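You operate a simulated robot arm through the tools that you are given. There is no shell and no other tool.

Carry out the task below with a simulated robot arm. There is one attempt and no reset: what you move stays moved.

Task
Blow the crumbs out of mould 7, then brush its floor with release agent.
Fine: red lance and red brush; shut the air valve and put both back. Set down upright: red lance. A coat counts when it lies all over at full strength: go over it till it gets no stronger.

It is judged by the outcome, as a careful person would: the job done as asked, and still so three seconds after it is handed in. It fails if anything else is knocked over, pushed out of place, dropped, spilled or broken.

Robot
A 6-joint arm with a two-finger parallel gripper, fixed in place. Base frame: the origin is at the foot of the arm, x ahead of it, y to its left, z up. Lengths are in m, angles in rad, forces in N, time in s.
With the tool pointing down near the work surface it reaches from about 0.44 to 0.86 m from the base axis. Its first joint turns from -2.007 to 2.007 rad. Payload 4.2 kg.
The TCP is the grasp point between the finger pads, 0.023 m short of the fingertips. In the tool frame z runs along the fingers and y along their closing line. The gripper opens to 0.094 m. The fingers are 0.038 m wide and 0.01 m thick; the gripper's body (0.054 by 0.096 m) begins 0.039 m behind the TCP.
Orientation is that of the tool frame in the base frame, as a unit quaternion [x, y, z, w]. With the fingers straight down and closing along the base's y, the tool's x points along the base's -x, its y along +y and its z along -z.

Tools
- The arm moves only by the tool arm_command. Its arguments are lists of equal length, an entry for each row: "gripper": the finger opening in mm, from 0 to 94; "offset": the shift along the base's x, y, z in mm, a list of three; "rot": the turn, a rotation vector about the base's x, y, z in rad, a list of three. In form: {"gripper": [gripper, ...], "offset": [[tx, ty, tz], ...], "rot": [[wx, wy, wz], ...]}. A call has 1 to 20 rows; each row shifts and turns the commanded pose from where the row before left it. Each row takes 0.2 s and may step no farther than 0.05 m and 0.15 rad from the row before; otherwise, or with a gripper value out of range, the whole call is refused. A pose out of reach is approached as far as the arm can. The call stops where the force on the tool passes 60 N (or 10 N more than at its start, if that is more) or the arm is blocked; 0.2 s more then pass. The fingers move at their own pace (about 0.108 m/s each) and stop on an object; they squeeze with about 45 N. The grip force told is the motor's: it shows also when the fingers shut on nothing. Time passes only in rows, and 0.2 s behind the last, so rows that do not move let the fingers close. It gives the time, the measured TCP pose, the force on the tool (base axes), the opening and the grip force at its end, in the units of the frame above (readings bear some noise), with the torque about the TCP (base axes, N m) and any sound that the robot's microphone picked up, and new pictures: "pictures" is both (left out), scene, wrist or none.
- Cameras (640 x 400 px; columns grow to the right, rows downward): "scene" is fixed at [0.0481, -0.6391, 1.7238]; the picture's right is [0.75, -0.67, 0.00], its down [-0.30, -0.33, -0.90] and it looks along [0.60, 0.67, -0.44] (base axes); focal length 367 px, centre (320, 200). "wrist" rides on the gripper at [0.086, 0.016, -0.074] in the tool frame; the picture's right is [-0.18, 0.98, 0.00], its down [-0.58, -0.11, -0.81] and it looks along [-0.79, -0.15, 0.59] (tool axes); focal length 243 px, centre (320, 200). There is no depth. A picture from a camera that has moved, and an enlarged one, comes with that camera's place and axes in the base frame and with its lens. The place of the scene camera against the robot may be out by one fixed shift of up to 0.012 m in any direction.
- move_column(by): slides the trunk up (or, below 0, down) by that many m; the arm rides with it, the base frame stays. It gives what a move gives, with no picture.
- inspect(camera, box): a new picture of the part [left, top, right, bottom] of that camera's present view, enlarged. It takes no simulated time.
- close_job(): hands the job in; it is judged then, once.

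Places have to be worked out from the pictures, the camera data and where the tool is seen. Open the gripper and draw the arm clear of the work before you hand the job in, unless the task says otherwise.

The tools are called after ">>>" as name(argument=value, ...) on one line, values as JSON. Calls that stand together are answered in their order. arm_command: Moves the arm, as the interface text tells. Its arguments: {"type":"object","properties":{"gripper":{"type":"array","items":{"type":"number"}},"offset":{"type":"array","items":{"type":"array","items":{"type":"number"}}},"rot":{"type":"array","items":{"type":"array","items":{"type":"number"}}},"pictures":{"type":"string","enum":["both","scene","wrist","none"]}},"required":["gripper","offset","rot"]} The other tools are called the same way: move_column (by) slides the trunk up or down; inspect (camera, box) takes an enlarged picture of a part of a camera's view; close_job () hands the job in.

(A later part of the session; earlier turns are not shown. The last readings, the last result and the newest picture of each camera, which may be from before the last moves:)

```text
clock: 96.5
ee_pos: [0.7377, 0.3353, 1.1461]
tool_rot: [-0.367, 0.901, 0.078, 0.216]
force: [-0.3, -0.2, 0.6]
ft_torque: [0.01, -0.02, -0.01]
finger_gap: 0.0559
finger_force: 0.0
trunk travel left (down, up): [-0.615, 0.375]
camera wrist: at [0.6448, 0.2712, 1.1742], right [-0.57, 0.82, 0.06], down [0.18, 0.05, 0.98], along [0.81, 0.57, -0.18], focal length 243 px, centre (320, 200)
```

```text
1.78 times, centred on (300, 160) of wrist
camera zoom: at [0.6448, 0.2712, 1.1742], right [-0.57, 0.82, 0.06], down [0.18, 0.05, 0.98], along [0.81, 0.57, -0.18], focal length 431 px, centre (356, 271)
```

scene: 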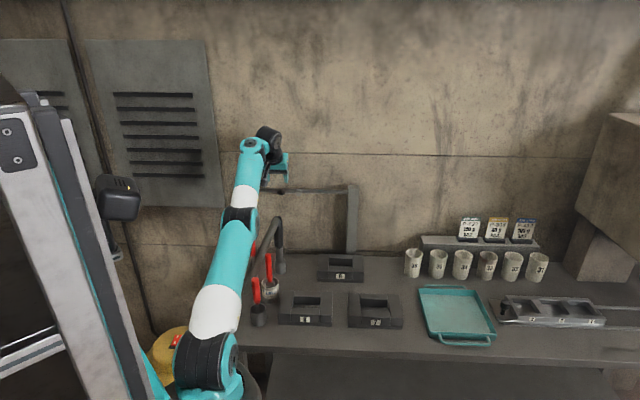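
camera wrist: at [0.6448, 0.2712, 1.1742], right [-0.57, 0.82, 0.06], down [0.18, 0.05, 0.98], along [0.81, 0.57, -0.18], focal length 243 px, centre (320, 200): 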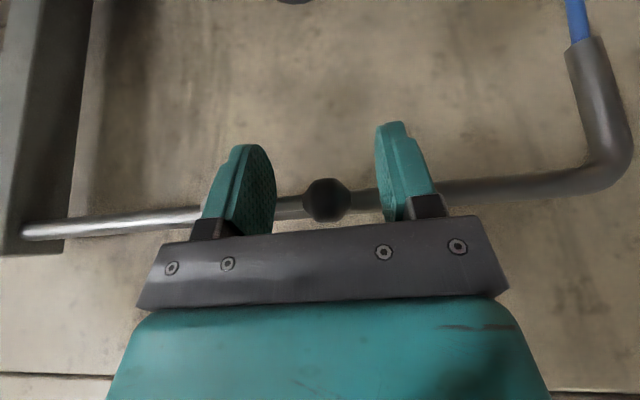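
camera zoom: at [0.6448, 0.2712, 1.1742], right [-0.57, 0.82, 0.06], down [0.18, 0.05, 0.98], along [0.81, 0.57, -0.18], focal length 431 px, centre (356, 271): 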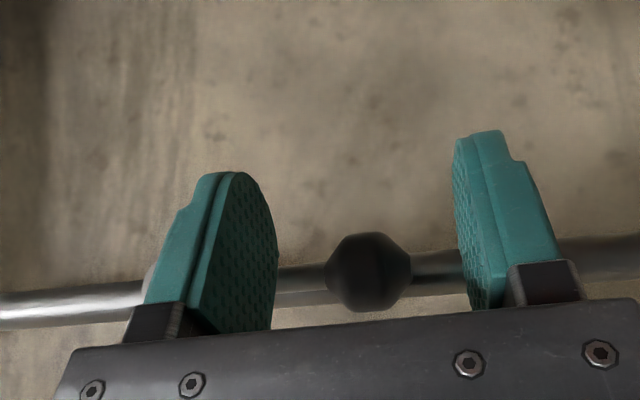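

The fingers are now centred around the knob with no contact force. I'll close on it gently and read the gap.

>>> arm_command(gripper=[40, 30, 26, 22, 18, 18], offset=[[0, 0, 0], [0, 0, 0], [0, 0, 0], [0, 0, 0], [0, 0, 0], [0, 0, 0]], rot=[[0, 0, 0], [0, 0, 0], [0, 0, 0], [0, 0, 0], [0, 0, 0], [0, 0, 0]], pictures="wrist")

>>> inspect(camera="wrist", box=[120, 60, 480, 260])

```text
clock: 97.9
ee_pos: [0.7376, 0.3345, 1.1462]
tool_rot: [-0.367, 0.902, 0.077, 0.215]
force: [-4.6, -3.0, -1.0]
ft_torque: [0.24, -0.25, 0.02]
finger_gap: 0.0168
finger_force: 0.0
trunk travel left (down, up): [-0.615, 0.375]
camera wrist: at [0.6441, 0.2695, 1.175], right [-0.56, 0.82, 0.06], down [0.18, 0.05, 0.98], along [0.81, 0.57, -0.18], focal length 243 px, centre (320, 200)
```

wrist: 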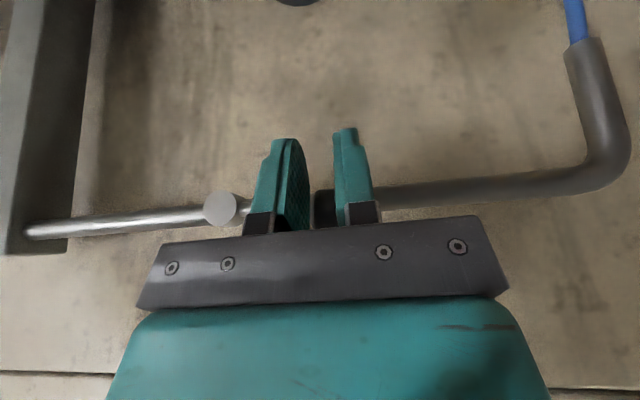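

```text
1.78 times, centred on (300, 160) of wrist
camera zoom: at [0.6441, 0.2695, 1.175], right [-0.56, 0.82, 0.06], down [0.18, 0.05, 0.98], along [0.81, 0.57, -0.18], focal length 431 px, centre (356, 271)
```

zoom: 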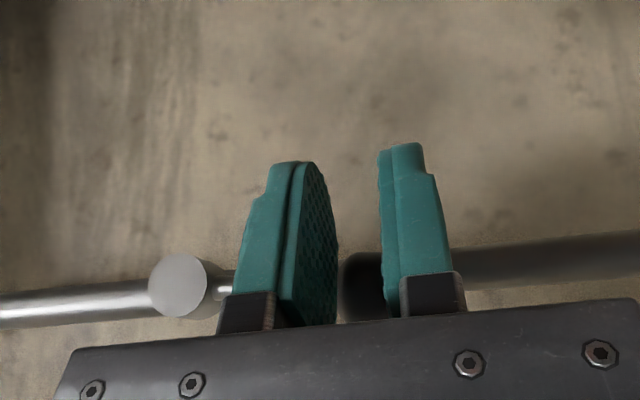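

The finger edges cradle the front of the knob with a light 5 N press. I'll press in 1 mm more and try lifting it a few millimetres with the trunk to see if it follows.

>>> arm_command(gripper=[16, 16], offset=[[0.8, 0.7, 0], [0, 0, 0]], rot=[[0, 0, 0], [0, 0, 0]], pictures="none")

>>> move_column(by=0.008)

>>> arm_command(gripper=[16], offset=[[0, 0, 0]], rot=[[0, 0, 0]], pictures="wrist")

>>> inspect(camera="wrist", box=[120, 60, 480, 260])

```text
clock: 98.5
ee_pos: [0.7378, 0.3355, 1.1461]
tool_rot: [-0.366, 0.902, 0.076, 0.216]
force: [-0.8, -9.3, -1.8]
ft_torque: [0.08, -0.04, -0.19]
finger_gap: 0.0185
finger_force: 2.9
trunk travel left (down, up): [-0.615, 0.375]
```

```text
clock: 99.1
ee_pos: [0.7376, 0.3348, 1.1529]
tool_rot: [-0.366, 0.902, 0.077, 0.215]
force: [1.5, -12.1, -4.4]
ft_torque: [0.05, 0.24, -0.2]
finger_gap: 0.0199
finger_force: 4.6
trunk travel left (down, up): [-0.623, 0.367]
```

```text
clock: 99.5
ee_pos: [0.7378, 0.3342, 1.1531]
tool_rot: [-0.366, 0.902, 0.078, 0.215]
force: [3.4, -11.8, -4.8]
ft_torque: [0.07, 0.21, -0.21]
finger_gap: 0.0204
finger_force: 5.5
trunk travel left (down, up): [-0.623, 0.367]
camera wrist: at [0.6458, 0.2708, 1.1821], right [-0.56, 0.82, 0.06], down [0.18, 0.05, 0.98], along [0.81, 0.57, -0.17], focal length 243 px, centre (320, 200)
```

wrist: 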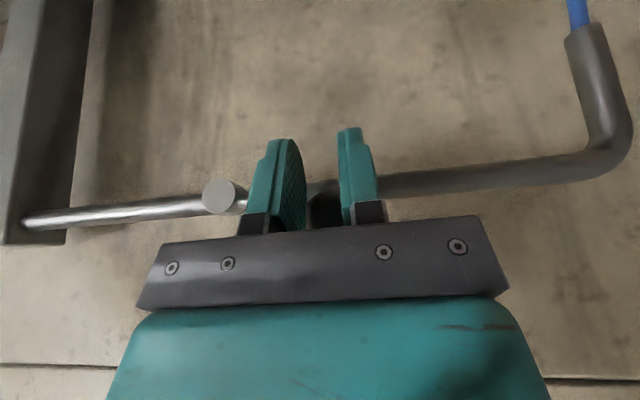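

```text
1.78 times, centred on (300, 160) of wrist
camera zoom: at [0.6458, 0.2708, 1.1821], right [-0.56, 0.82, 0.06], down [0.18, 0.05, 0.98], along [0.81, 0.57, -0.17], focal length 431 px, centre (356, 271)
```

zoom: 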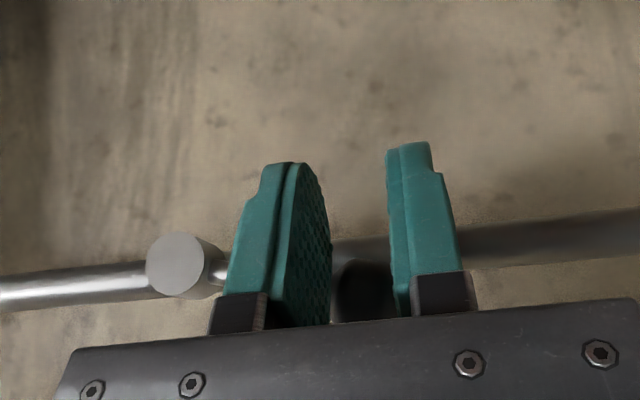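

The knob follows: the rod now slopes upward from the hub and the fingers hold it (gap 20 mm). I'll continue in small alternating steps: a little sideways with the arm, then up with the trunk.

>>> arm_command(gripper=[14, 14], offset=[[1.1, -1.1, 0], [0, 0, 0]], rot=[[0, 0, 0], [0, 0, 0]], pictures="none")

>>> move_column(by=0.008)

>>> arm_command(gripper=[14, 14], offset=[[1.4, -1.4, 0], [0, 0, 0]], rot=[[0, 0, 0], [0, 0, 0]], pictures="wrist")

>>> inspect(camera="wrist", box=[120, 60, 480, 260])

```text
clock: 100.1
ee_pos: [0.7388, 0.3332, 1.1542]
tool_rot: [-0.366, 0.902, 0.076, 0.215]
force: [1.9, -11.0, -5.0]
ft_torque: [0.1, 0.23, -0.19]
finger_gap: 0.0181
finger_force: 5.3
trunk travel left (down, up): [-0.623, 0.367]
```

```text
clock: 100.7
ee_pos: [0.7399, 0.3332, 1.1622]
tool_rot: [-0.365, 0.903, 0.076, 0.215]
force: [-0.6, -18.5, -8.7]
ft_torque: [0.16, 0.38, -0.26]
finger_gap: 0.0195
finger_force: 6.4
trunk travel left (down, up): [-0.631, 0.359]
```

```text
clock: 101.2
ee_pos: [0.7397, 0.3336, 1.1623]
tool_rot: [-0.367, 0.902, 0.076, 0.215]
force: [-5.0, -18.8, -8.6]
ft_torque: [0.13, 0.41, -0.23]
finger_gap: 0.0184
finger_force: 5.0
trunk travel left (down, up): [-0.631, 0.359]
camera wrist: at [0.6476, 0.2683, 1.1907], right [-0.56, 0.82, 0.06], down [0.18, 0.05, 0.98], along [0.81, 0.57, -0.18], focal length 243 px, centre (320, 200)
```

wrist: 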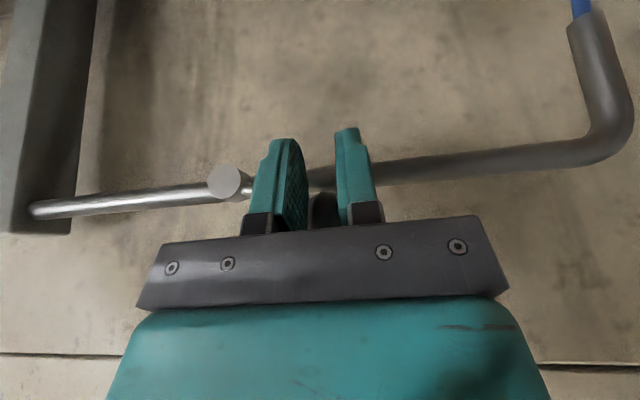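

```text
1.78 times, centred on (300, 160) of wrist
camera zoom: at [0.6476, 0.2683, 1.1907], right [-0.56, 0.82, 0.06], down [0.18, 0.05, 0.98], along [0.81, 0.57, -0.18], focal length 431 px, centre (356, 271)
```

zoom: 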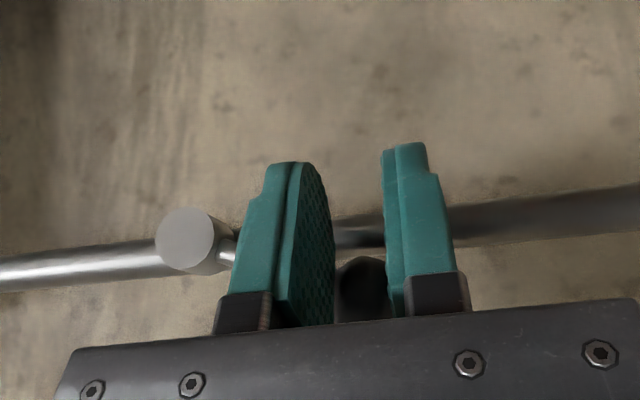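

The lever keeps rising with the knob held between the fingers. I'll keep going with the same alternating steps.

>>> arm_command(gripper=[14, 14], offset=[[1.0, -1.6, 0], [0, 0, 0]], rot=[[0, 0, 0], [0, 0, 0]], pictures="none")

>>> move_column(by=0.008)

>>> arm_command(gripper=[14, 14], offset=[[1.9, -2.0, 0], [0, 0, 0]], rot=[[0, 0, 0], [0, 0, 0]], pictures="wrist")

>>> inspect(camera="wrist", box=[120, 60, 480, 260])

```text
clock: 101.8
ee_pos: [0.7406, 0.3316, 1.162]
tool_rot: [-0.367, 0.902, 0.075, 0.216]
force: [-1.7, -10.7, -6.7]
ft_torque: [0.06, 0.21, -0.15]
finger_gap: 0.0168
finger_force: 3.5
trunk travel left (down, up): [-0.631, 0.359]
```

```text
clock: 102.4
ee_pos: [0.7418, 0.3285, 1.1708]
tool_rot: [-0.366, 0.902, 0.076, 0.215]
force: [1.1, -15.0, -8.4]
ft_torque: [0.09, 0.29, -0.25]
finger_gap: 0.0192
finger_force: 5.4
trunk travel left (down, up): [-0.639, 0.351]
```

```text
clock: 103.0
ee_pos: [0.742, 0.33, 1.1702]
tool_rot: [-0.366, 0.902, 0.074, 0.216]
force: [-1.4, -12.0, -8.3]
ft_torque: [0.06, 0.29, -0.16]
finger_gap: 0.0173
finger_force: 3.7
trunk travel left (down, up): [-0.639, 0.351]
camera wrist: at [0.6499, 0.2652, 1.1985], right [-0.56, 0.82, 0.06], down [0.18, 0.05, 0.98], along [0.81, 0.56, -0.18], focal length 243 px, centre (320, 200)
```

wrist: 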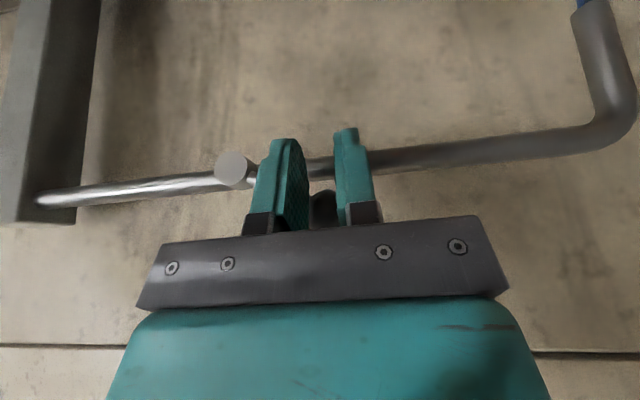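

```text
1.78 times, centred on (300, 160) of wrist
camera zoom: at [0.6499, 0.2652, 1.1985], right [-0.56, 0.82, 0.06], down [0.18, 0.05, 0.98], along [0.81, 0.56, -0.18], focal length 431 px, centre (356, 271)
```

zoom: 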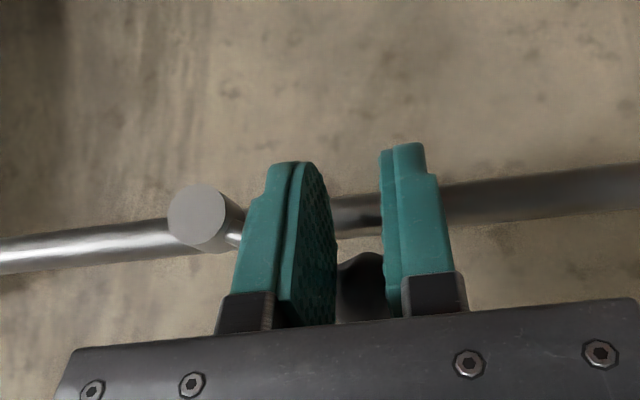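

About 20° up now. Continuing the arc.

>>> move_column(by=0.008)

>>> arm_command(gripper=[14, 14, 14], offset=[[1.4, -1.5, 0], [1.4, -1.5, 0], [0, 0, 0]], rot=[[0, 0, 0], [0, 0, 0], [0, 0, 0]], pictures="none")

>>> move_column(by=0.008)

>>> arm_command(gripper=[14, 14, 14], offset=[[1.6, -1.7, 0], [1.6, -1.7, 0], [0, 0, 0]], rot=[[0, 0, 0], [0, 0, 0], [0, 0, 0]], pictures="wrist")

>>> inspect(camera="wrist", box=[120, 60, 480, 260])

```text
clock: 103.6
ee_pos: [0.7427, 0.3283, 1.1774]
tool_rot: [-0.365, 0.903, 0.074, 0.214]
force: [-2.9, -26.0, -14.8]
ft_torque: [0.04, 0.43, -0.47]
finger_gap: 0.0211
finger_force: 8.6
trunk travel left (down, up): [-0.647, 0.343]
```

```text
clock: 104.4
ee_pos: [0.7451, 0.324, 1.1793]
tool_rot: [-0.364, 0.903, 0.074, 0.214]
force: [-30.6, -45.0, -4.5]
ft_torque: [0.55, 0.59, 0.58]
finger_gap: 0.0114
finger_force: 27.2
trunk travel left (down, up): [-0.647, 0.343]
```

```text
clock: 105.0
ee_pos: [0.7455, 0.3243, 1.1834]
tool_rot: [-0.366, 0.903, 0.073, 0.213]
force: [-9.8, -35.9, -26.3]
ft_torque: [0.11, 0.95, -0.47]
finger_gap: 0.022
finger_force: 8.3
trunk travel left (down, up): [-0.655, 0.335]
```

```text
clock: 105.8
ee_pos: [0.7479, 0.3227, 1.1846]
tool_rot: [-0.366, 0.903, 0.072, 0.213]
force: [-12.4, -28.0, -25.3]
ft_torque: [0.04, 1.08, -0.34]
finger_gap: 0.0193
finger_force: 6.0
trunk travel left (down, up): [-0.655, 0.335]
camera wrist: at [0.655, 0.2587, 1.2145], right [-0.56, 0.83, 0.05], down [0.18, 0.06, 0.98], along [0.81, 0.56, -0.18], focal length 243 px, centre (320, 200)
```

wrist: 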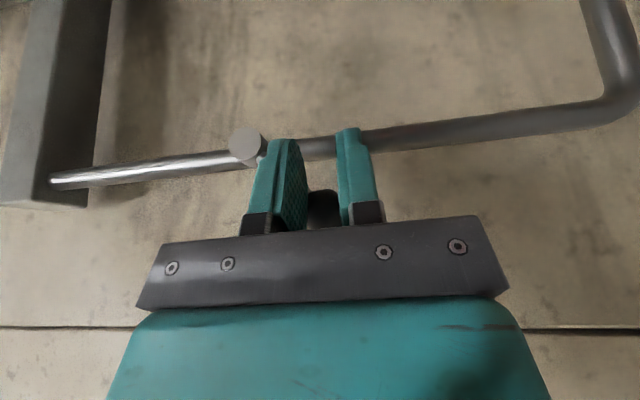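

```text
1.78 times, centred on (300, 160) of wrist
camera zoom: at [0.655, 0.2587, 1.2145], right [-0.56, 0.83, 0.05], down [0.18, 0.06, 0.98], along [0.81, 0.56, -0.18], focal length 431 px, centre (356, 271)
```

zoom: 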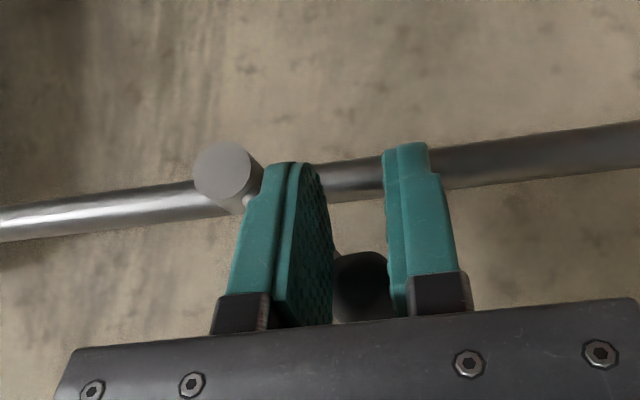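

The lever is at roughly 35°, but the grip is building side forces (~40 N). I'll open the fingers to relieve it and check that the lever stays put.

>>> arm_command(gripper=[30, 40, 40], offset=[[0, 0, 0], [0, 0, 0], [0, 0, 0]], rot=[[0, 0, 0], [0, 0, 0], [0, 0, 0]], pictures="wrist")

>>> inspect(camera="wrist", box=[120, 60, 480, 260])

```text
clock: 106.6
ee_pos: [0.7481, 0.3234, 1.1887]
tool_rot: [-0.367, 0.901, 0.071, 0.219]
force: [-2.8, -0.2, -0.2]
ft_torque: [0.01, -0.07, -0.06]
finger_gap: 0.039
finger_force: 0.1
trunk travel left (down, up): [-0.655, 0.335]
camera wrist: at [0.6547, 0.2601, 1.2162], right [-0.56, 0.82, 0.05], down [0.17, 0.05, 0.98], along [0.81, 0.56, -0.17], focal length 243 px, centre (320, 200)
```

wrist: 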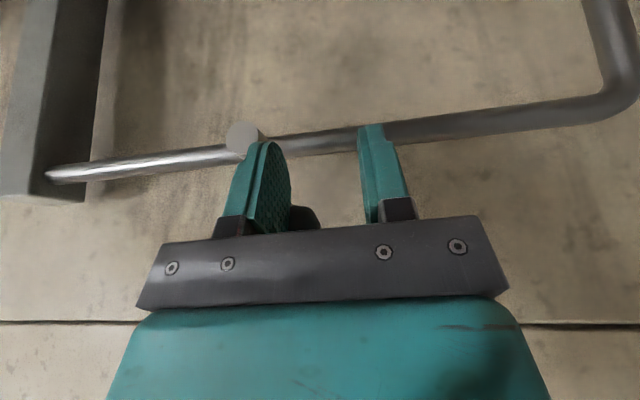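

```text
1.78 times, centred on (300, 160) of wrist
camera zoom: at [0.6547, 0.2601, 1.2162], right [-0.56, 0.82, 0.05], down [0.17, 0.05, 0.98], along [0.81, 0.56, -0.17], focal length 431 px, centre (356, 271)
```

zoom: 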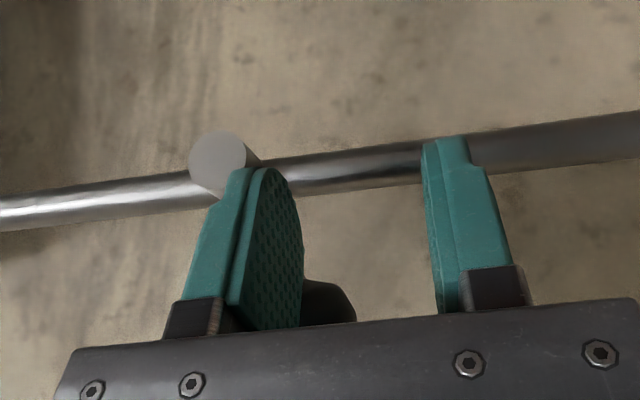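

The lever has come up to about 57° and holds. Now I can finish by pushing the knob sideways: raise the trunk 40 mm, then bring the open fingers down around the knob again, centred on it.

>>> move_column(by=0.045)

>>> arm_command(gripper=[56, 56, 56, 56], offset=[[5.6, -5.7, 0], [5.6, -5.7, 0], [8.6, 8.4, -8], [0, 0, 0]], rot=[[0, 0, 0], [0, 0, 0], [0, 0, 0], [0, 0, 0]], pictures="wrist")

>>> inspect(camera="wrist", box=[120, 20, 480, 240])

```text
clock: 107.1
ee_pos: [0.7482, 0.3204, 1.2019]
tool_rot: [-0.358, 0.91, 0.07, 0.196]
force: [-18.1, -24.7, -10.1]
ft_torque: [0.29, 0.25, -1.03]
finger_gap: 0.0426
finger_force: 2.4
trunk travel left (down, up): [-0.681, 0.309]
stopped: the force on the tool passed its limit at 72 N (the readings are from after the stop); the commanded pose is now the measured one
```

```text
clock: 108.1
ee_pos: [0.7571, 0.3127, 1.2004]
tool_rot: [-0.359, 0.908, 0.064, 0.204]
force: [-26.2, -16.0, 9.9]
ft_torque: [-0.07, -0.44, -0.88]
finger_gap: 0.0531
finger_force: 0.0
out of reach, approached as far as the arm can: row 3
trunk travel left (down, up): [-0.681, 0.309]
camera wrist: at [0.6639, 0.2509, 1.232], right [-0.55, 0.84, 0.05], down [0.2, 0.07, 0.98], along [0.81, 0.54, -0.2], focal length 243 px, centre (320, 200)
```

wrist: 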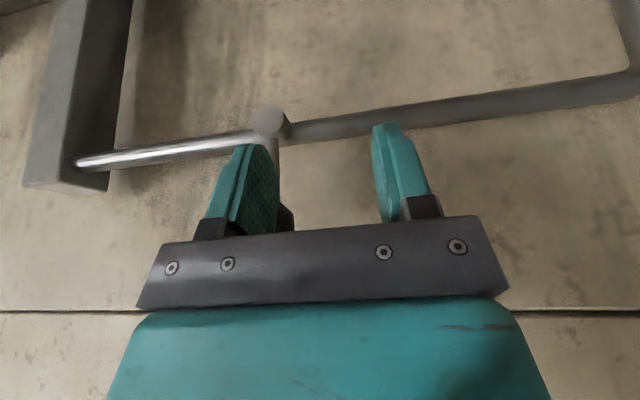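

```text
1.78 times, centred on (300, 130) of wrist
camera zoom: at [0.6639, 0.2509, 1.232], right [-0.55, 0.84, 0.05], down [0.2, 0.07, 0.98], along [0.81, 0.54, -0.2], focal length 431 px, centre (356, 324)
```

zoom: 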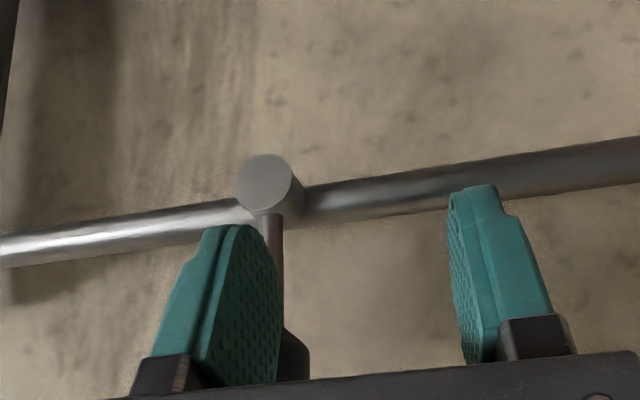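

A finger caught the knob while the trunk rose and dragged the lever nearly upright (about 85°), stopping at the force limit. I'll back the hand off toward the room to release the load and then look.

>>> arm_command(gripper=[56, 56, 56, 56], offset=[[-7, -7, 0], [-7, -7, 5], [-7, -7, 5], [0, 0, 0]], rot=[[0, 0, 0], [0, 0, 0], [0, 0, 0], [0, 0, 0]])

>>> inspect(camera="scene", box=[230, 130, 380, 250])

>>> inspect(camera="wrist", box=[120, 20, 480, 240])

```text
clock: 109.1
ee_pos: [0.7384, 0.2929, 1.2076]
tool_rot: [-0.361, 0.908, 0.069, 0.201]
force: [-1.1, -1.3, -0.3]
ft_torque: [-0.02, 0.02, -0.01]
finger_gap: 0.056
finger_force: 0.1
trunk travel left (down, up): [-0.681, 0.309]
camera wrist: at [0.6455, 0.2311, 1.2388], right [-0.55, 0.83, 0.06], down [0.2, 0.07, 0.98], along [0.81, 0.55, -0.21], focal length 243 px, centre (320, 200)
```

scene: 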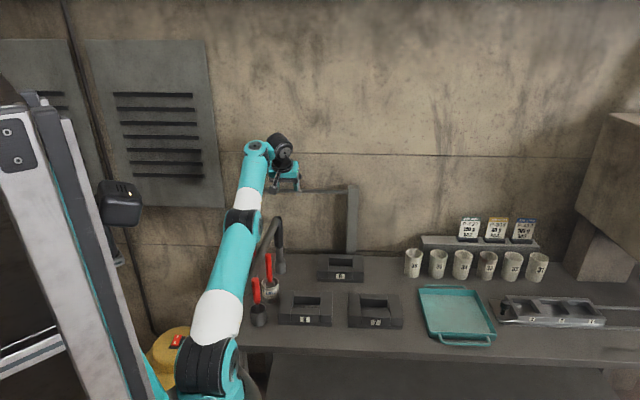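
wrist: 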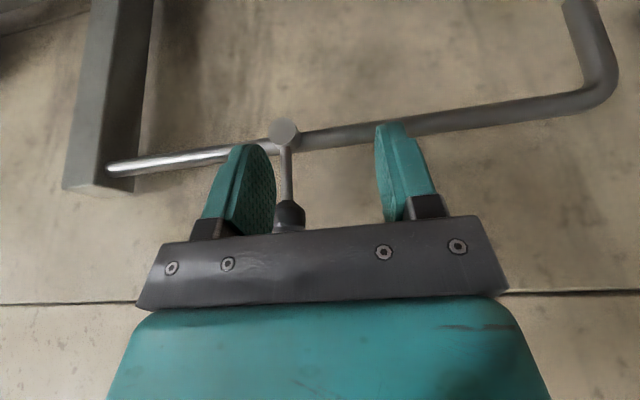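

```text
3.33 times, centred on (305, 190) of scene
camera zoom: at [0.0481, -0.6391, 1.7238], right [0.75, -0.67, 0.0], down [-0.3, -0.33, -0.9], along [0.6, 0.67, -0.44], focal length 1224 px, centre (370, 233)
```

zoom: 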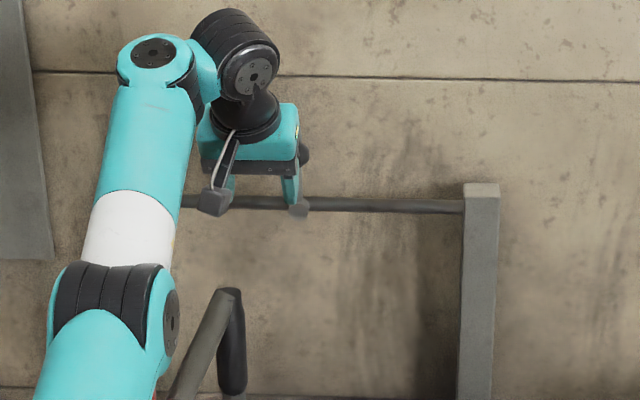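

```text
1.78 times, centred on (300, 130) of wrist
camera zoom: at [0.6455, 0.2311, 1.2388], right [-0.55, 0.83, 0.06], down [0.2, 0.07, 0.98], along [0.81, 0.55, -0.21], focal length 431 px, centre (356, 324)
```

zoom: 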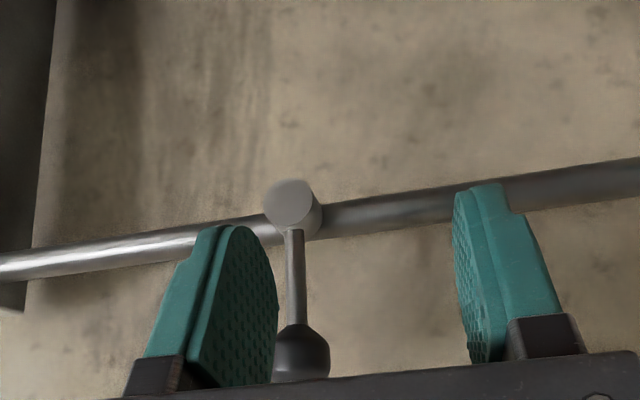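

The hand is free and the lever stands nearly upright. To be sure it is fully on its "shut" stop, I'll reposition so the knob is between the fingers and then nudge it toward +e.

>>> move_column(by=0.043)

>>> arm_command(gripper=[56, 56, 56, 56], offset=[[12, -12.2, -4], [12, -12.2, -4], [0, 0, 0], [0, 0, 0]], rot=[[0.014, -0.014, 0], [0.014, -0.014, 0], [0, 0, 0], [0, 0, 0]])

>>> inspect(camera="wrist", box=[120, 20, 480, 240])

>>> inspect(camera="scene", box=[250, 140, 350, 220])

```text
clock: 110.0
ee_pos: [0.7381, 0.2926, 1.2494]
tool_rot: [-0.361, 0.908, 0.069, 0.2]
force: [-0.3, 0.9, 0.3]
ft_torque: [0.04, -0.01, -0.02]
finger_gap: 0.056
finger_force: 0.1
trunk travel left (down, up): [-0.724, 0.266]
```

```text
clock: 111.0
ee_pos: [0.7538, 0.2683, 1.2534]
tool_rot: [-0.359, 0.906, 0.07, 0.214]
force: [0.0, 1.3, -0.1]
ft_torque: [-0.03, 0.04, 0.02]
finger_gap: 0.0556
finger_force: 0.1
out of reach, approached as far as the arm can: row 2
trunk travel left (down, up): [-0.724, 0.266]
camera wrist: at [0.6601, 0.2068, 1.2827], right [-0.55, 0.83, 0.05], down [0.18, 0.05, 0.98], along [0.82, 0.55, -0.18], focal length 243 px, centre (320, 200)
```

scene: 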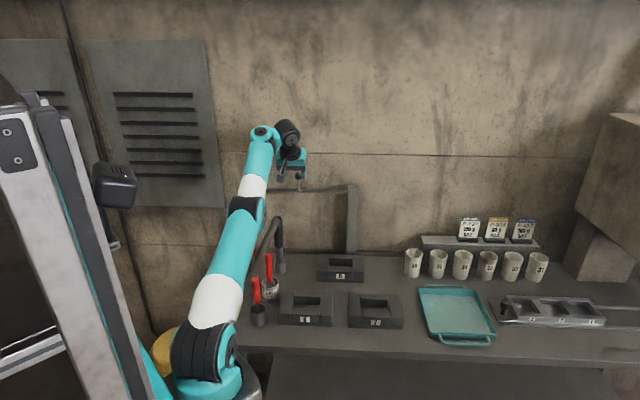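
wrist: 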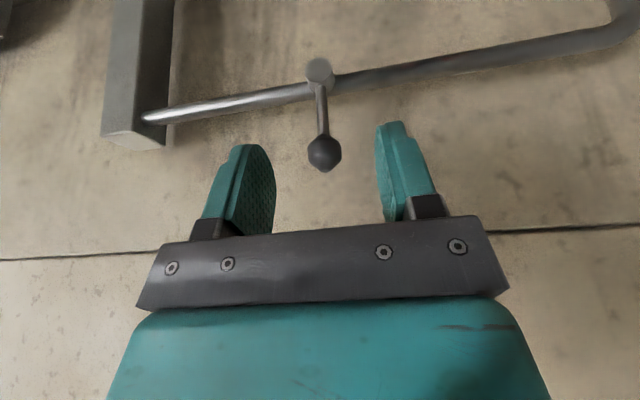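

```text
1.78 times, centred on (300, 130) of wrist
camera zoom: at [0.6601, 0.2068, 1.2827], right [-0.55, 0.83, 0.05], down [0.18, 0.05, 0.98], along [0.82, 0.55, -0.18], focal length 431 px, centre (356, 324)
```

zoom: 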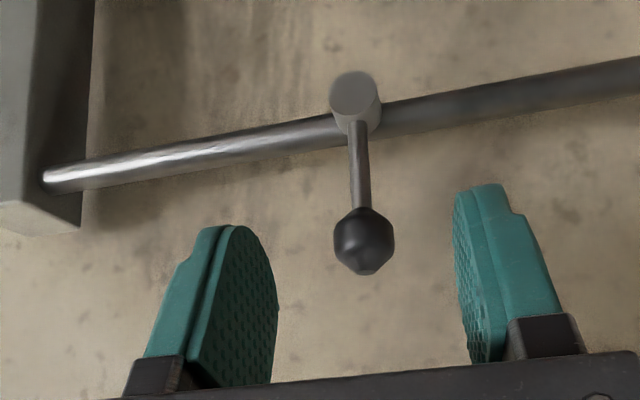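

```text
5.00 times, centred on (300, 180) of scene
camera zoom: at [0.0481, -0.6391, 1.7238], right [0.75, -0.67, 0.0], down [-0.3, -0.33, -0.9], along [0.6, 0.67, -0.44], focal length 1837 px, centre (420, 300)
```

zoom: 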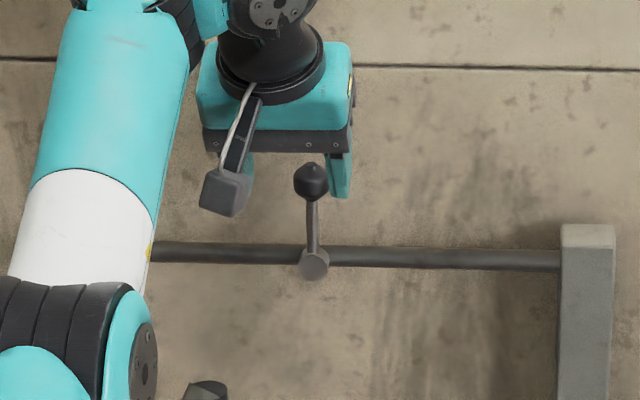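

In the scene view, and from two rays through the rod, the lever is exactly vertical again, at the same spot as at the start: the valve is shut. Now I'll straighten the hand and retreat toward the brush.

>>> arm_command(gripper=[56, 56, 56, 56, 56, 56, 56], offset=[[-17, -16, -2], [-17, -16, -2], [-17, -16, 2], [-17, -16, 6], [-20, 0, 15], [-20, 0, 15], [0, 0, 0]], rot=[[-0.0726, 0.0874, 0], [-0.0726, 0.0874, 0], [-0.0726, 0.0874, 0], [-0.0726, 0.0874, 0], [0, 0, 0], [0, 0, 0], [0, 0, 0]])

>>> inspect(camera="scene", box=[230, 150, 380, 250])

```text
clock: 112.6
ee_pos: [0.6456, 0.2048, 1.2873]
tool_rot: [-0.368, 0.93, 0.006, 0.004]
force: [0.3, -1.0, -0.5]
ft_torque: [-0.02, 0.03, 0.04]
finger_gap: 0.0558
finger_force: 0.1
trunk travel left (down, up): [-0.724, 0.266]
camera wrist: at [0.57, 0.1569, 1.3615], right [-0.54, 0.84, 0.01], down [0.5, 0.31, 0.81], along [0.68, 0.44, -0.58], focal length 243 px, centre (320, 200)
```

scene: 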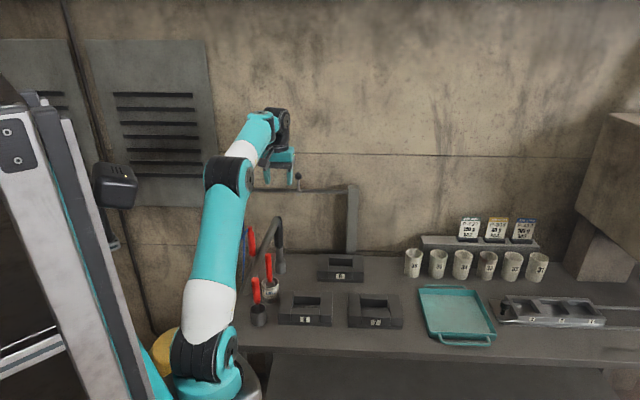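
wrist: 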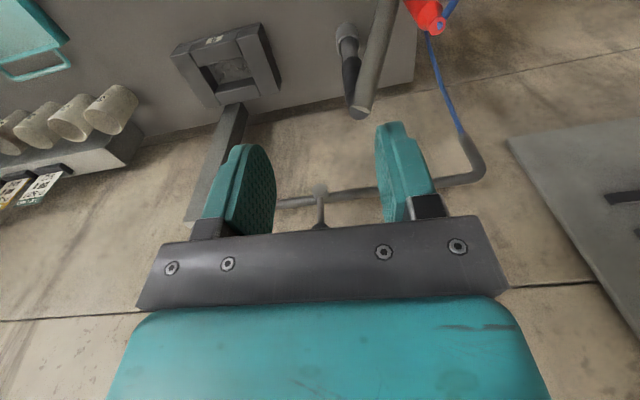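

```text
4.00 times, centred on (305, 200) of scene
camera zoom: at [0.0481, -0.6391, 1.7238], right [0.75, -0.67, 0.0], down [-0.3, -0.33, -0.9], along [0.6, 0.67, -0.44], focal length 1469 px, centre (380, 200)
```

zoom: 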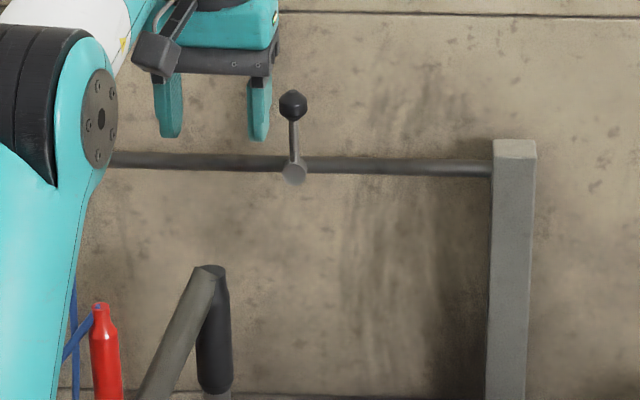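

The valve lever is upright and the lance is in its holder. Next the brush: I'll move over the PLEGIVO can and lower to inspect the brush handle closely.

>>> arm_command(gripper=[80, 80, 80], offset=[[-31, 0, 5], [-31, 0, 5], [0, 0, 0]], rot=[[0, 0, 0], [0, 0, 0], [0, 0, 0]], pictures="none")

>>> move_column(by=-0.13)

>>> arm_command(gripper=[80], offset=[[0, 0, 0]], rot=[[0, 0, 0]])

>>> inspect(camera="wrist", box=[180, 0, 480, 190])

>>> inspect(camera="scene", box=[235, 235, 305, 335])

```text
clock: 113.4
ee_pos: [0.5829, 0.2053, 1.2981]
tool_rot: [-0.368, 0.93, 0.006, 0.004]
force: [0.2, 0.4, -0.7]
ft_torque: [0.0, 0.05, 0.01]
finger_gap: 0.0799
finger_force: 0.1
trunk travel left (down, up): [-0.724, 0.266]
```

```text
clock: 115.0
ee_pos: [0.5832, 0.2053, 1.1676]
tool_rot: [-0.368, 0.93, 0.006, 0.005]
force: [0.4, -0.2, -0.7]
ft_torque: [0.0, -0.01, -0.01]
finger_gap: 0.0801
finger_force: 0.1
trunk travel left (down, up): [-0.594, 0.396]
```

```text
clock: 115.4
ee_pos: [0.5837, 0.2055, 1.1678]
tool_rot: [-0.369, 0.93, 0.007, 0.006]
force: [0.5, -0.1, 0.2]
ft_torque: [-0.01, 0.01, 0.04]
finger_gap: 0.0802
finger_force: 0.1
trunk travel left (down, up): [-0.594, 0.396]
camera wrist: at [0.5082, 0.1575, 1.2414], right [-0.54, 0.84, 0.01], down [0.5, 0.31, 0.81], along [0.68, 0.44, -0.58], focal length 243 px, centre (320, 200)
```

scene: 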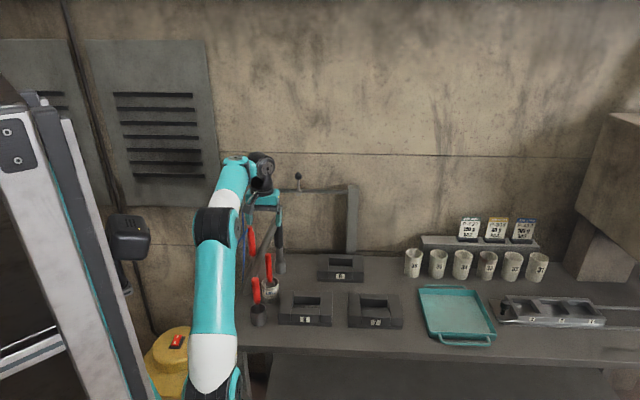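
wrist: 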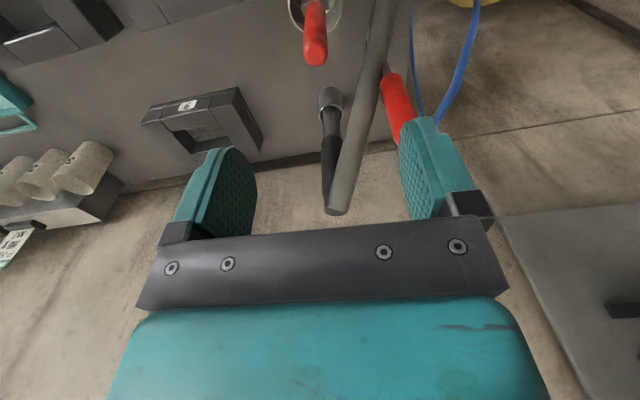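

```text
2.11 times, centred on (330, 95) of wrist
camera zoom: at [0.5082, 0.1575, 1.2414], right [-0.54, 0.84, 0.01], down [0.5, 0.31, 0.81], along [0.68, 0.44, -0.58], focal length 511 px, centre (299, 421)
```

zoom: 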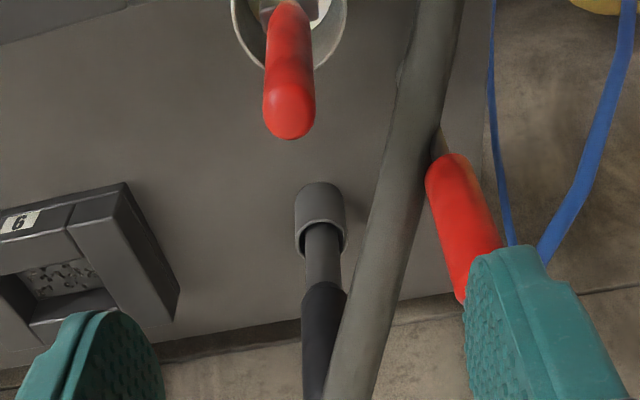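

```text
4.00 times, centred on (270, 285) of scene
camera zoom: at [0.0481, -0.6391, 1.7238], right [0.75, -0.67, 0.0], down [-0.3, -0.33, -0.9], along [0.6, 0.67, -0.44], focal length 1469 px, centre (520, -140)
```

zoom: 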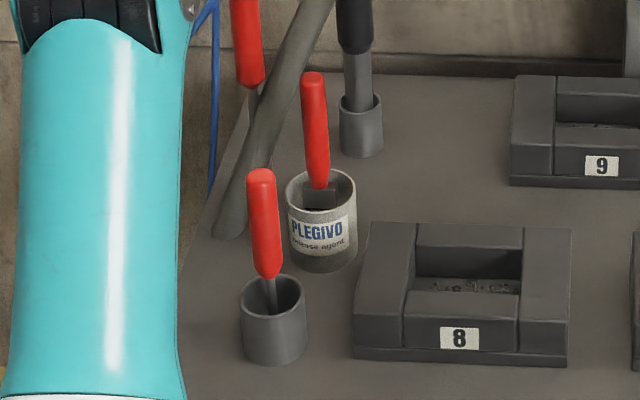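

The can reads "PLEGIVO release agent" and the brush in it has a tapered red handle, near-upright, top at about (0.588, 0.206, 1.03), handle down to z≈0.92. I'll align over it and lower part way.

>>> arm_command(gripper=[60, 60], offset=[[3, 0.8, 0], [0, 0, 0]], rot=[[-0.0174, 0.006, 0], [0, 0, 0]], pictures="none")

>>> move_column(by=-0.095)

>>> arm_command(gripper=[60], offset=[[0, 0, 0]], rot=[[0, 0, 0]])

>>> inspect(camera="wrist", box=[180, 0, 480, 240])

```text
clock: 116.0
ee_pos: [0.5863, 0.2064, 1.1667]
tool_rot: [-0.367, 0.93, 0.001, -0.002]
force: [0.4, -0.1, 1.2]
ft_torque: [-0.01, -0.01, 0.01]
finger_gap: 0.0602
finger_force: 0.1
trunk travel left (down, up): [-0.594, 0.396]
```

```text
clock: 117.3
ee_pos: [0.5864, 0.2052, 1.0713]
tool_rot: [-0.369, 0.93, 0.001, -0.001]
force: [0.6, -0.2, -0.9]
ft_torque: [0.0, -0.02, 0.01]
finger_gap: 0.0601
finger_force: 0.1
trunk travel left (down, up): [-0.499, 0.491]
```

```text
clock: 117.7
ee_pos: [0.5872, 0.2063, 1.071]
tool_rot: [-0.368, 0.93, 0.0, 0.0]
force: [0.4, -0.5, -1.3]
ft_torque: [0.02, -0.05, 0.0]
finger_gap: 0.0603
finger_force: 0.1
trunk travel left (down, up): [-0.499, 0.491]
camera wrist: at [0.5111, 0.1593, 1.1474], right [-0.54, 0.84, 0.0], down [0.5, 0.32, 0.8], along [0.68, 0.43, -0.59], focal length 243 px, centre (320, 200)
```

scene: 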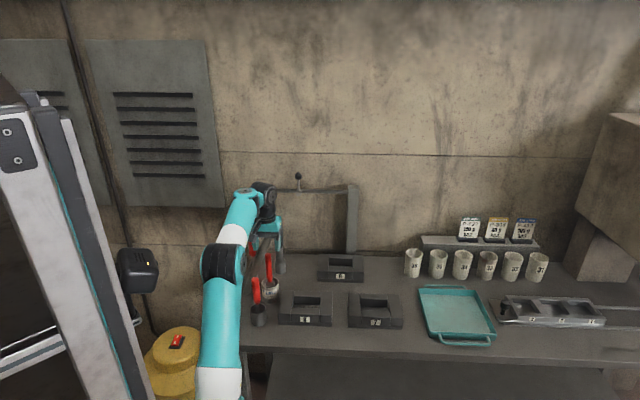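
wrist: 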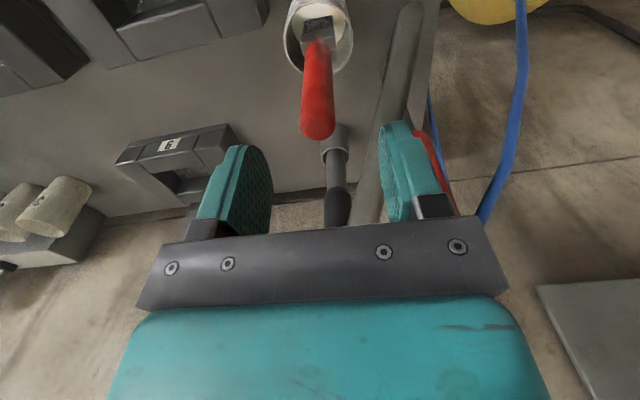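

```text
1.67 times, centred on (330, 120) of wrist
camera zoom: at [0.5111, 0.1593, 1.1474], right [-0.54, 0.84, 0.0], down [0.5, 0.32, 0.8], along [0.68, 0.43, -0.59], focal length 404 px, centre (303, 333)
```

zoom: 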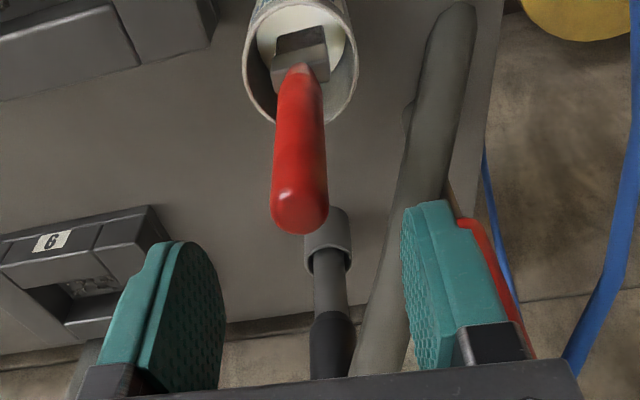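

The brush is centred between the fingers and its flat side is clear. I'll lower the remaining 71 mm and check.

>>> move_column(by=-0.07)

>>> arm_command(gripper=[60], offset=[[0, 0, 0]], rot=[[0, 0, 0]])

>>> inspect(camera="wrist", box=[180, 0, 480, 240])

>>> inspect(camera="scene", box=[200, 180, 320, 340])

```text
clock: 118.8
ee_pos: [0.5858, 0.2055, 1.0023]
tool_rot: [-0.368, 0.93, 0.0, -0.001]
force: [-0.7, 0.0, -0.5]
ft_torque: [-0.01, 0.01, 0.01]
finger_gap: 0.0598
finger_force: 0.0
trunk travel left (down, up): [-0.429, 0.561]
```

```text
clock: 119.2
ee_pos: [0.5864, 0.2066, 1.0027]
tool_rot: [-0.368, 0.93, 0.0, -0.002]
force: [0.4, -0.4, -0.2]
ft_torque: [0.01, 0.0, -0.01]
finger_gap: 0.0598
finger_force: 0.1
trunk travel left (down, up): [-0.429, 0.561]
camera wrist: at [0.5111, 0.1593, 1.0774], right [-0.54, 0.84, 0.0], down [0.5, 0.32, 0.8], along [0.68, 0.43, -0.59], focal length 243 px, centre (320, 200)
```

scene: 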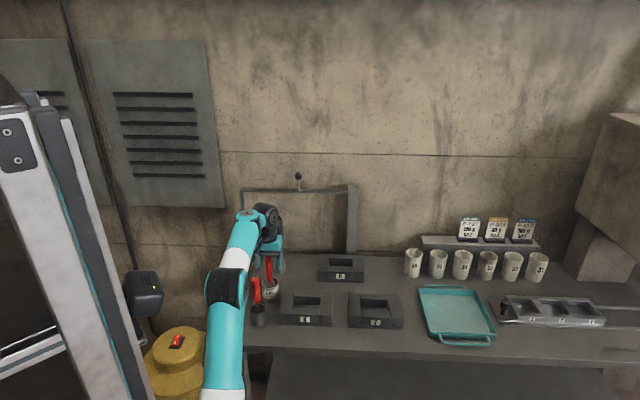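
wrist: 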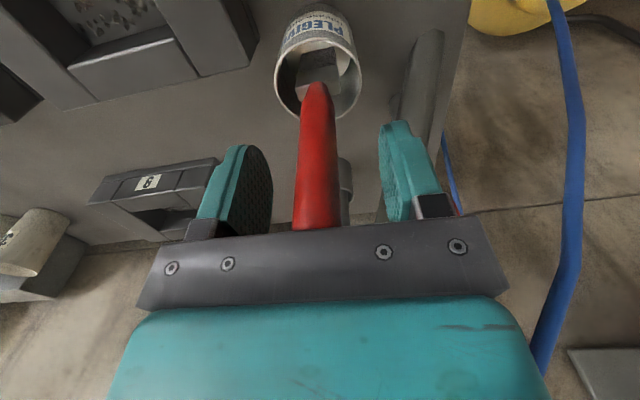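

```text
1.67 times, centred on (330, 120) of wrist
camera zoom: at [0.5111, 0.1593, 1.0774], right [-0.54, 0.84, 0.0], down [0.5, 0.32, 0.8], along [0.68, 0.43, -0.59], focal length 404 px, centre (303, 333)
```

zoom: 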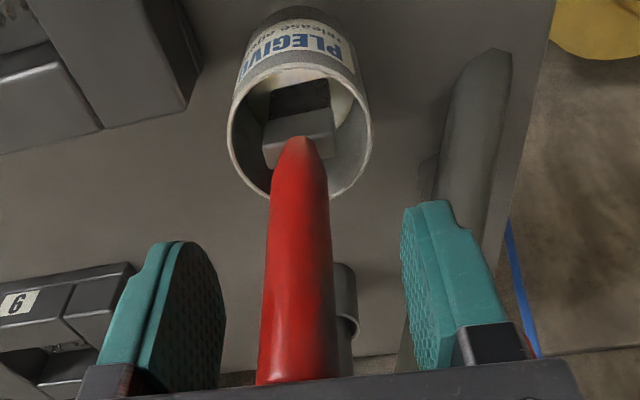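

```text
2.50 times, centred on (260, 260) of scene
camera zoom: at [0.0481, -0.6391, 1.7238], right [0.75, -0.67, 0.0], down [-0.3, -0.33, -0.9], along [0.6, 0.67, -0.44], focal length 918 px, centre (470, 50)
```

zoom: 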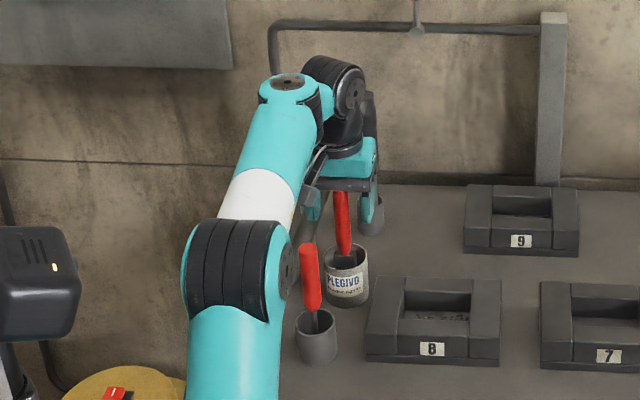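

The handle is between the fingers, about 1–2 mm toward +e. I'll shift 2 mm and close gently.

>>> arm_command(gripper=[40, 26, 14, 8, 8], offset=[[1.2, -1.2, 0], [0, 0, 0], [0, 0, 0], [0, 0, 0], [0, 0, 0]], rot=[[0, 0, 0], [0, 0, 0], [0, 0, 0], [0, 0, 0], [0, 0, 0]], pictures="wrist")

>>> inspect(camera="wrist", box=[180, 0, 480, 240])

```text
clock: 120.3
ee_pos: [0.5867, 0.2046, 1.002]
tool_rot: [-0.368, 0.93, 0.001, -0.001]
force: [0.5, 0.1, 0.4]
ft_torque: [0.01, -0.05, 0.02]
finger_gap: 0.0198
finger_force: 45.4
trunk travel left (down, up): [-0.429, 0.561]
camera wrist: at [0.5124, 0.1582, 1.0773], right [-0.54, 0.84, 0.0], down [0.5, 0.32, 0.8], along [0.68, 0.43, -0.59], focal length 243 px, centre (320, 200)
```

wrist: 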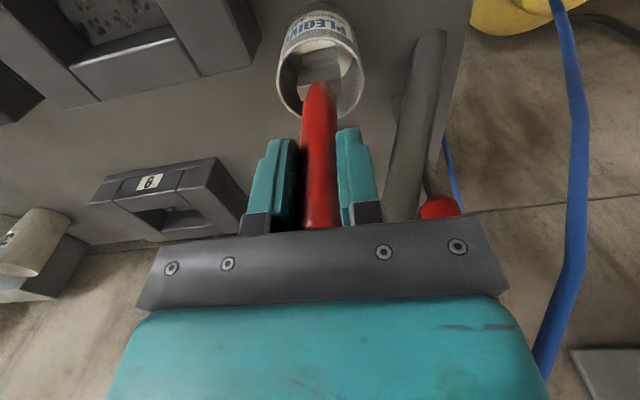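

```text
1.67 times, centred on (330, 120) of wrist
camera zoom: at [0.5124, 0.1582, 1.0773], right [-0.54, 0.84, 0.0], down [0.5, 0.32, 0.8], along [0.68, 0.43, -0.59], focal length 404 px, centre (303, 333)
```

zoom: 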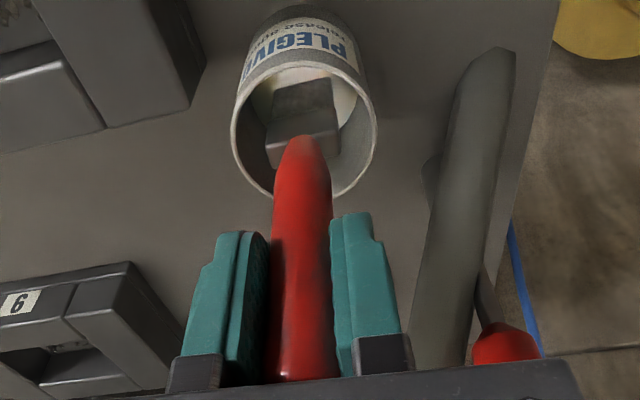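

The brush is held firmly at 19.8 mm. I'll lift it straight out with the trunk and look at the bristles.

>>> move_column(by=0.12)

>>> arm_command(gripper=[8], offset=[[0, 0, 0]], rot=[[0, 0, 0]])

>>> inspect(camera="wrist", box=[200, 0, 440, 160])

>>> inspect(camera="scene", box=[235, 200, 315, 335])

```text
clock: 121.8
ee_pos: [0.5866, 0.2052, 1.1226]
tool_rot: [-0.368, 0.93, 0.001, -0.002]
force: [0.1, 0.5, -0.8]
ft_torque: [0.03, 0.03, 0.01]
finger_gap: 0.0201
finger_force: 45.8
trunk travel left (down, up): [-0.549, 0.441]
```

```text
clock: 122.2
ee_pos: [0.5875, 0.2055, 1.1216]
tool_rot: [-0.369, 0.93, 0.0, -0.001]
force: [0.0, 0.4, -0.5]
ft_torque: [-0.01, -0.01, 0.01]
finger_gap: 0.0197
finger_force: 45.0
trunk travel left (down, up): [-0.549, 0.441]
camera wrist: at [0.5124, 0.1583, 1.1972], right [-0.54, 0.84, 0.0], down [0.5, 0.32, 0.8], along [0.68, 0.43, -0.59], focal length 243 px, centre (320, 200)
```

scene: 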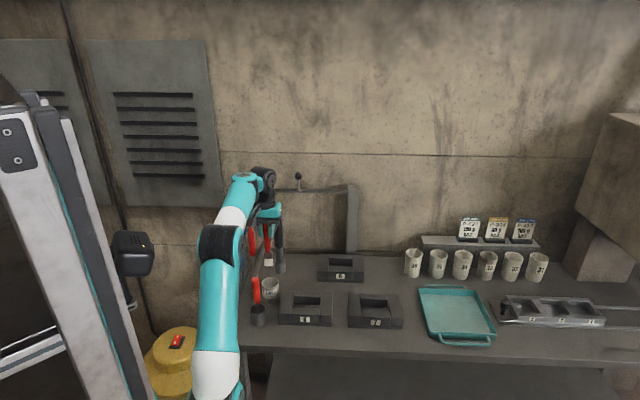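
wrist: 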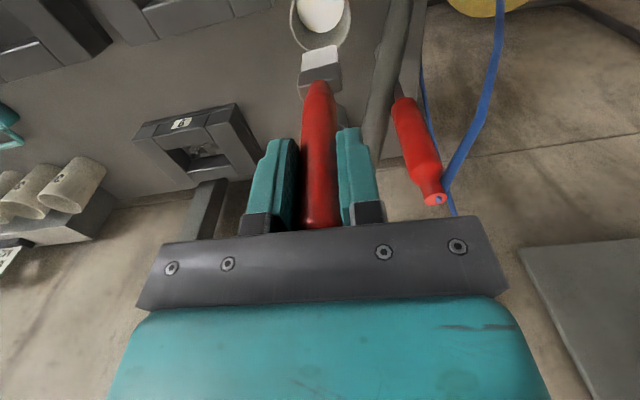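

```text
2.50 times, centred on (320, 80) of wrist
camera zoom: at [0.5124, 0.1583, 1.1972], right [-0.54, 0.84, 0.0], down [0.5, 0.32, 0.8], along [0.68, 0.43, -0.59], focal length 606 px, centre (320, 500)
```

zoom: 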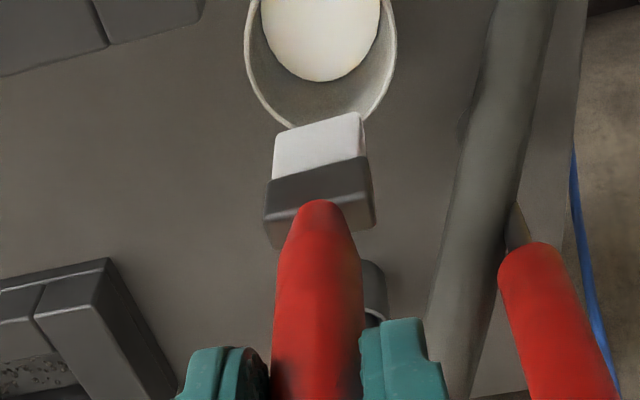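

```text
2.96 times, centred on (275, 268) of scene
camera zoom: at [0.0481, -0.6391, 1.7238], right [0.75, -0.67, 0.0], down [-0.3, -0.33, -0.9], along [0.6, 0.67, -0.44], focal length 1088 px, centre (453, 0)
```

zoom: 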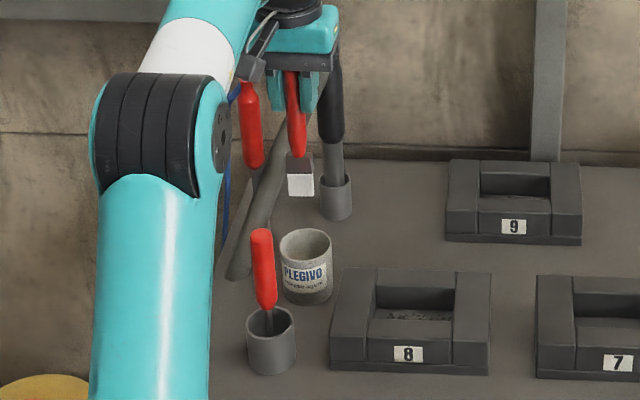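

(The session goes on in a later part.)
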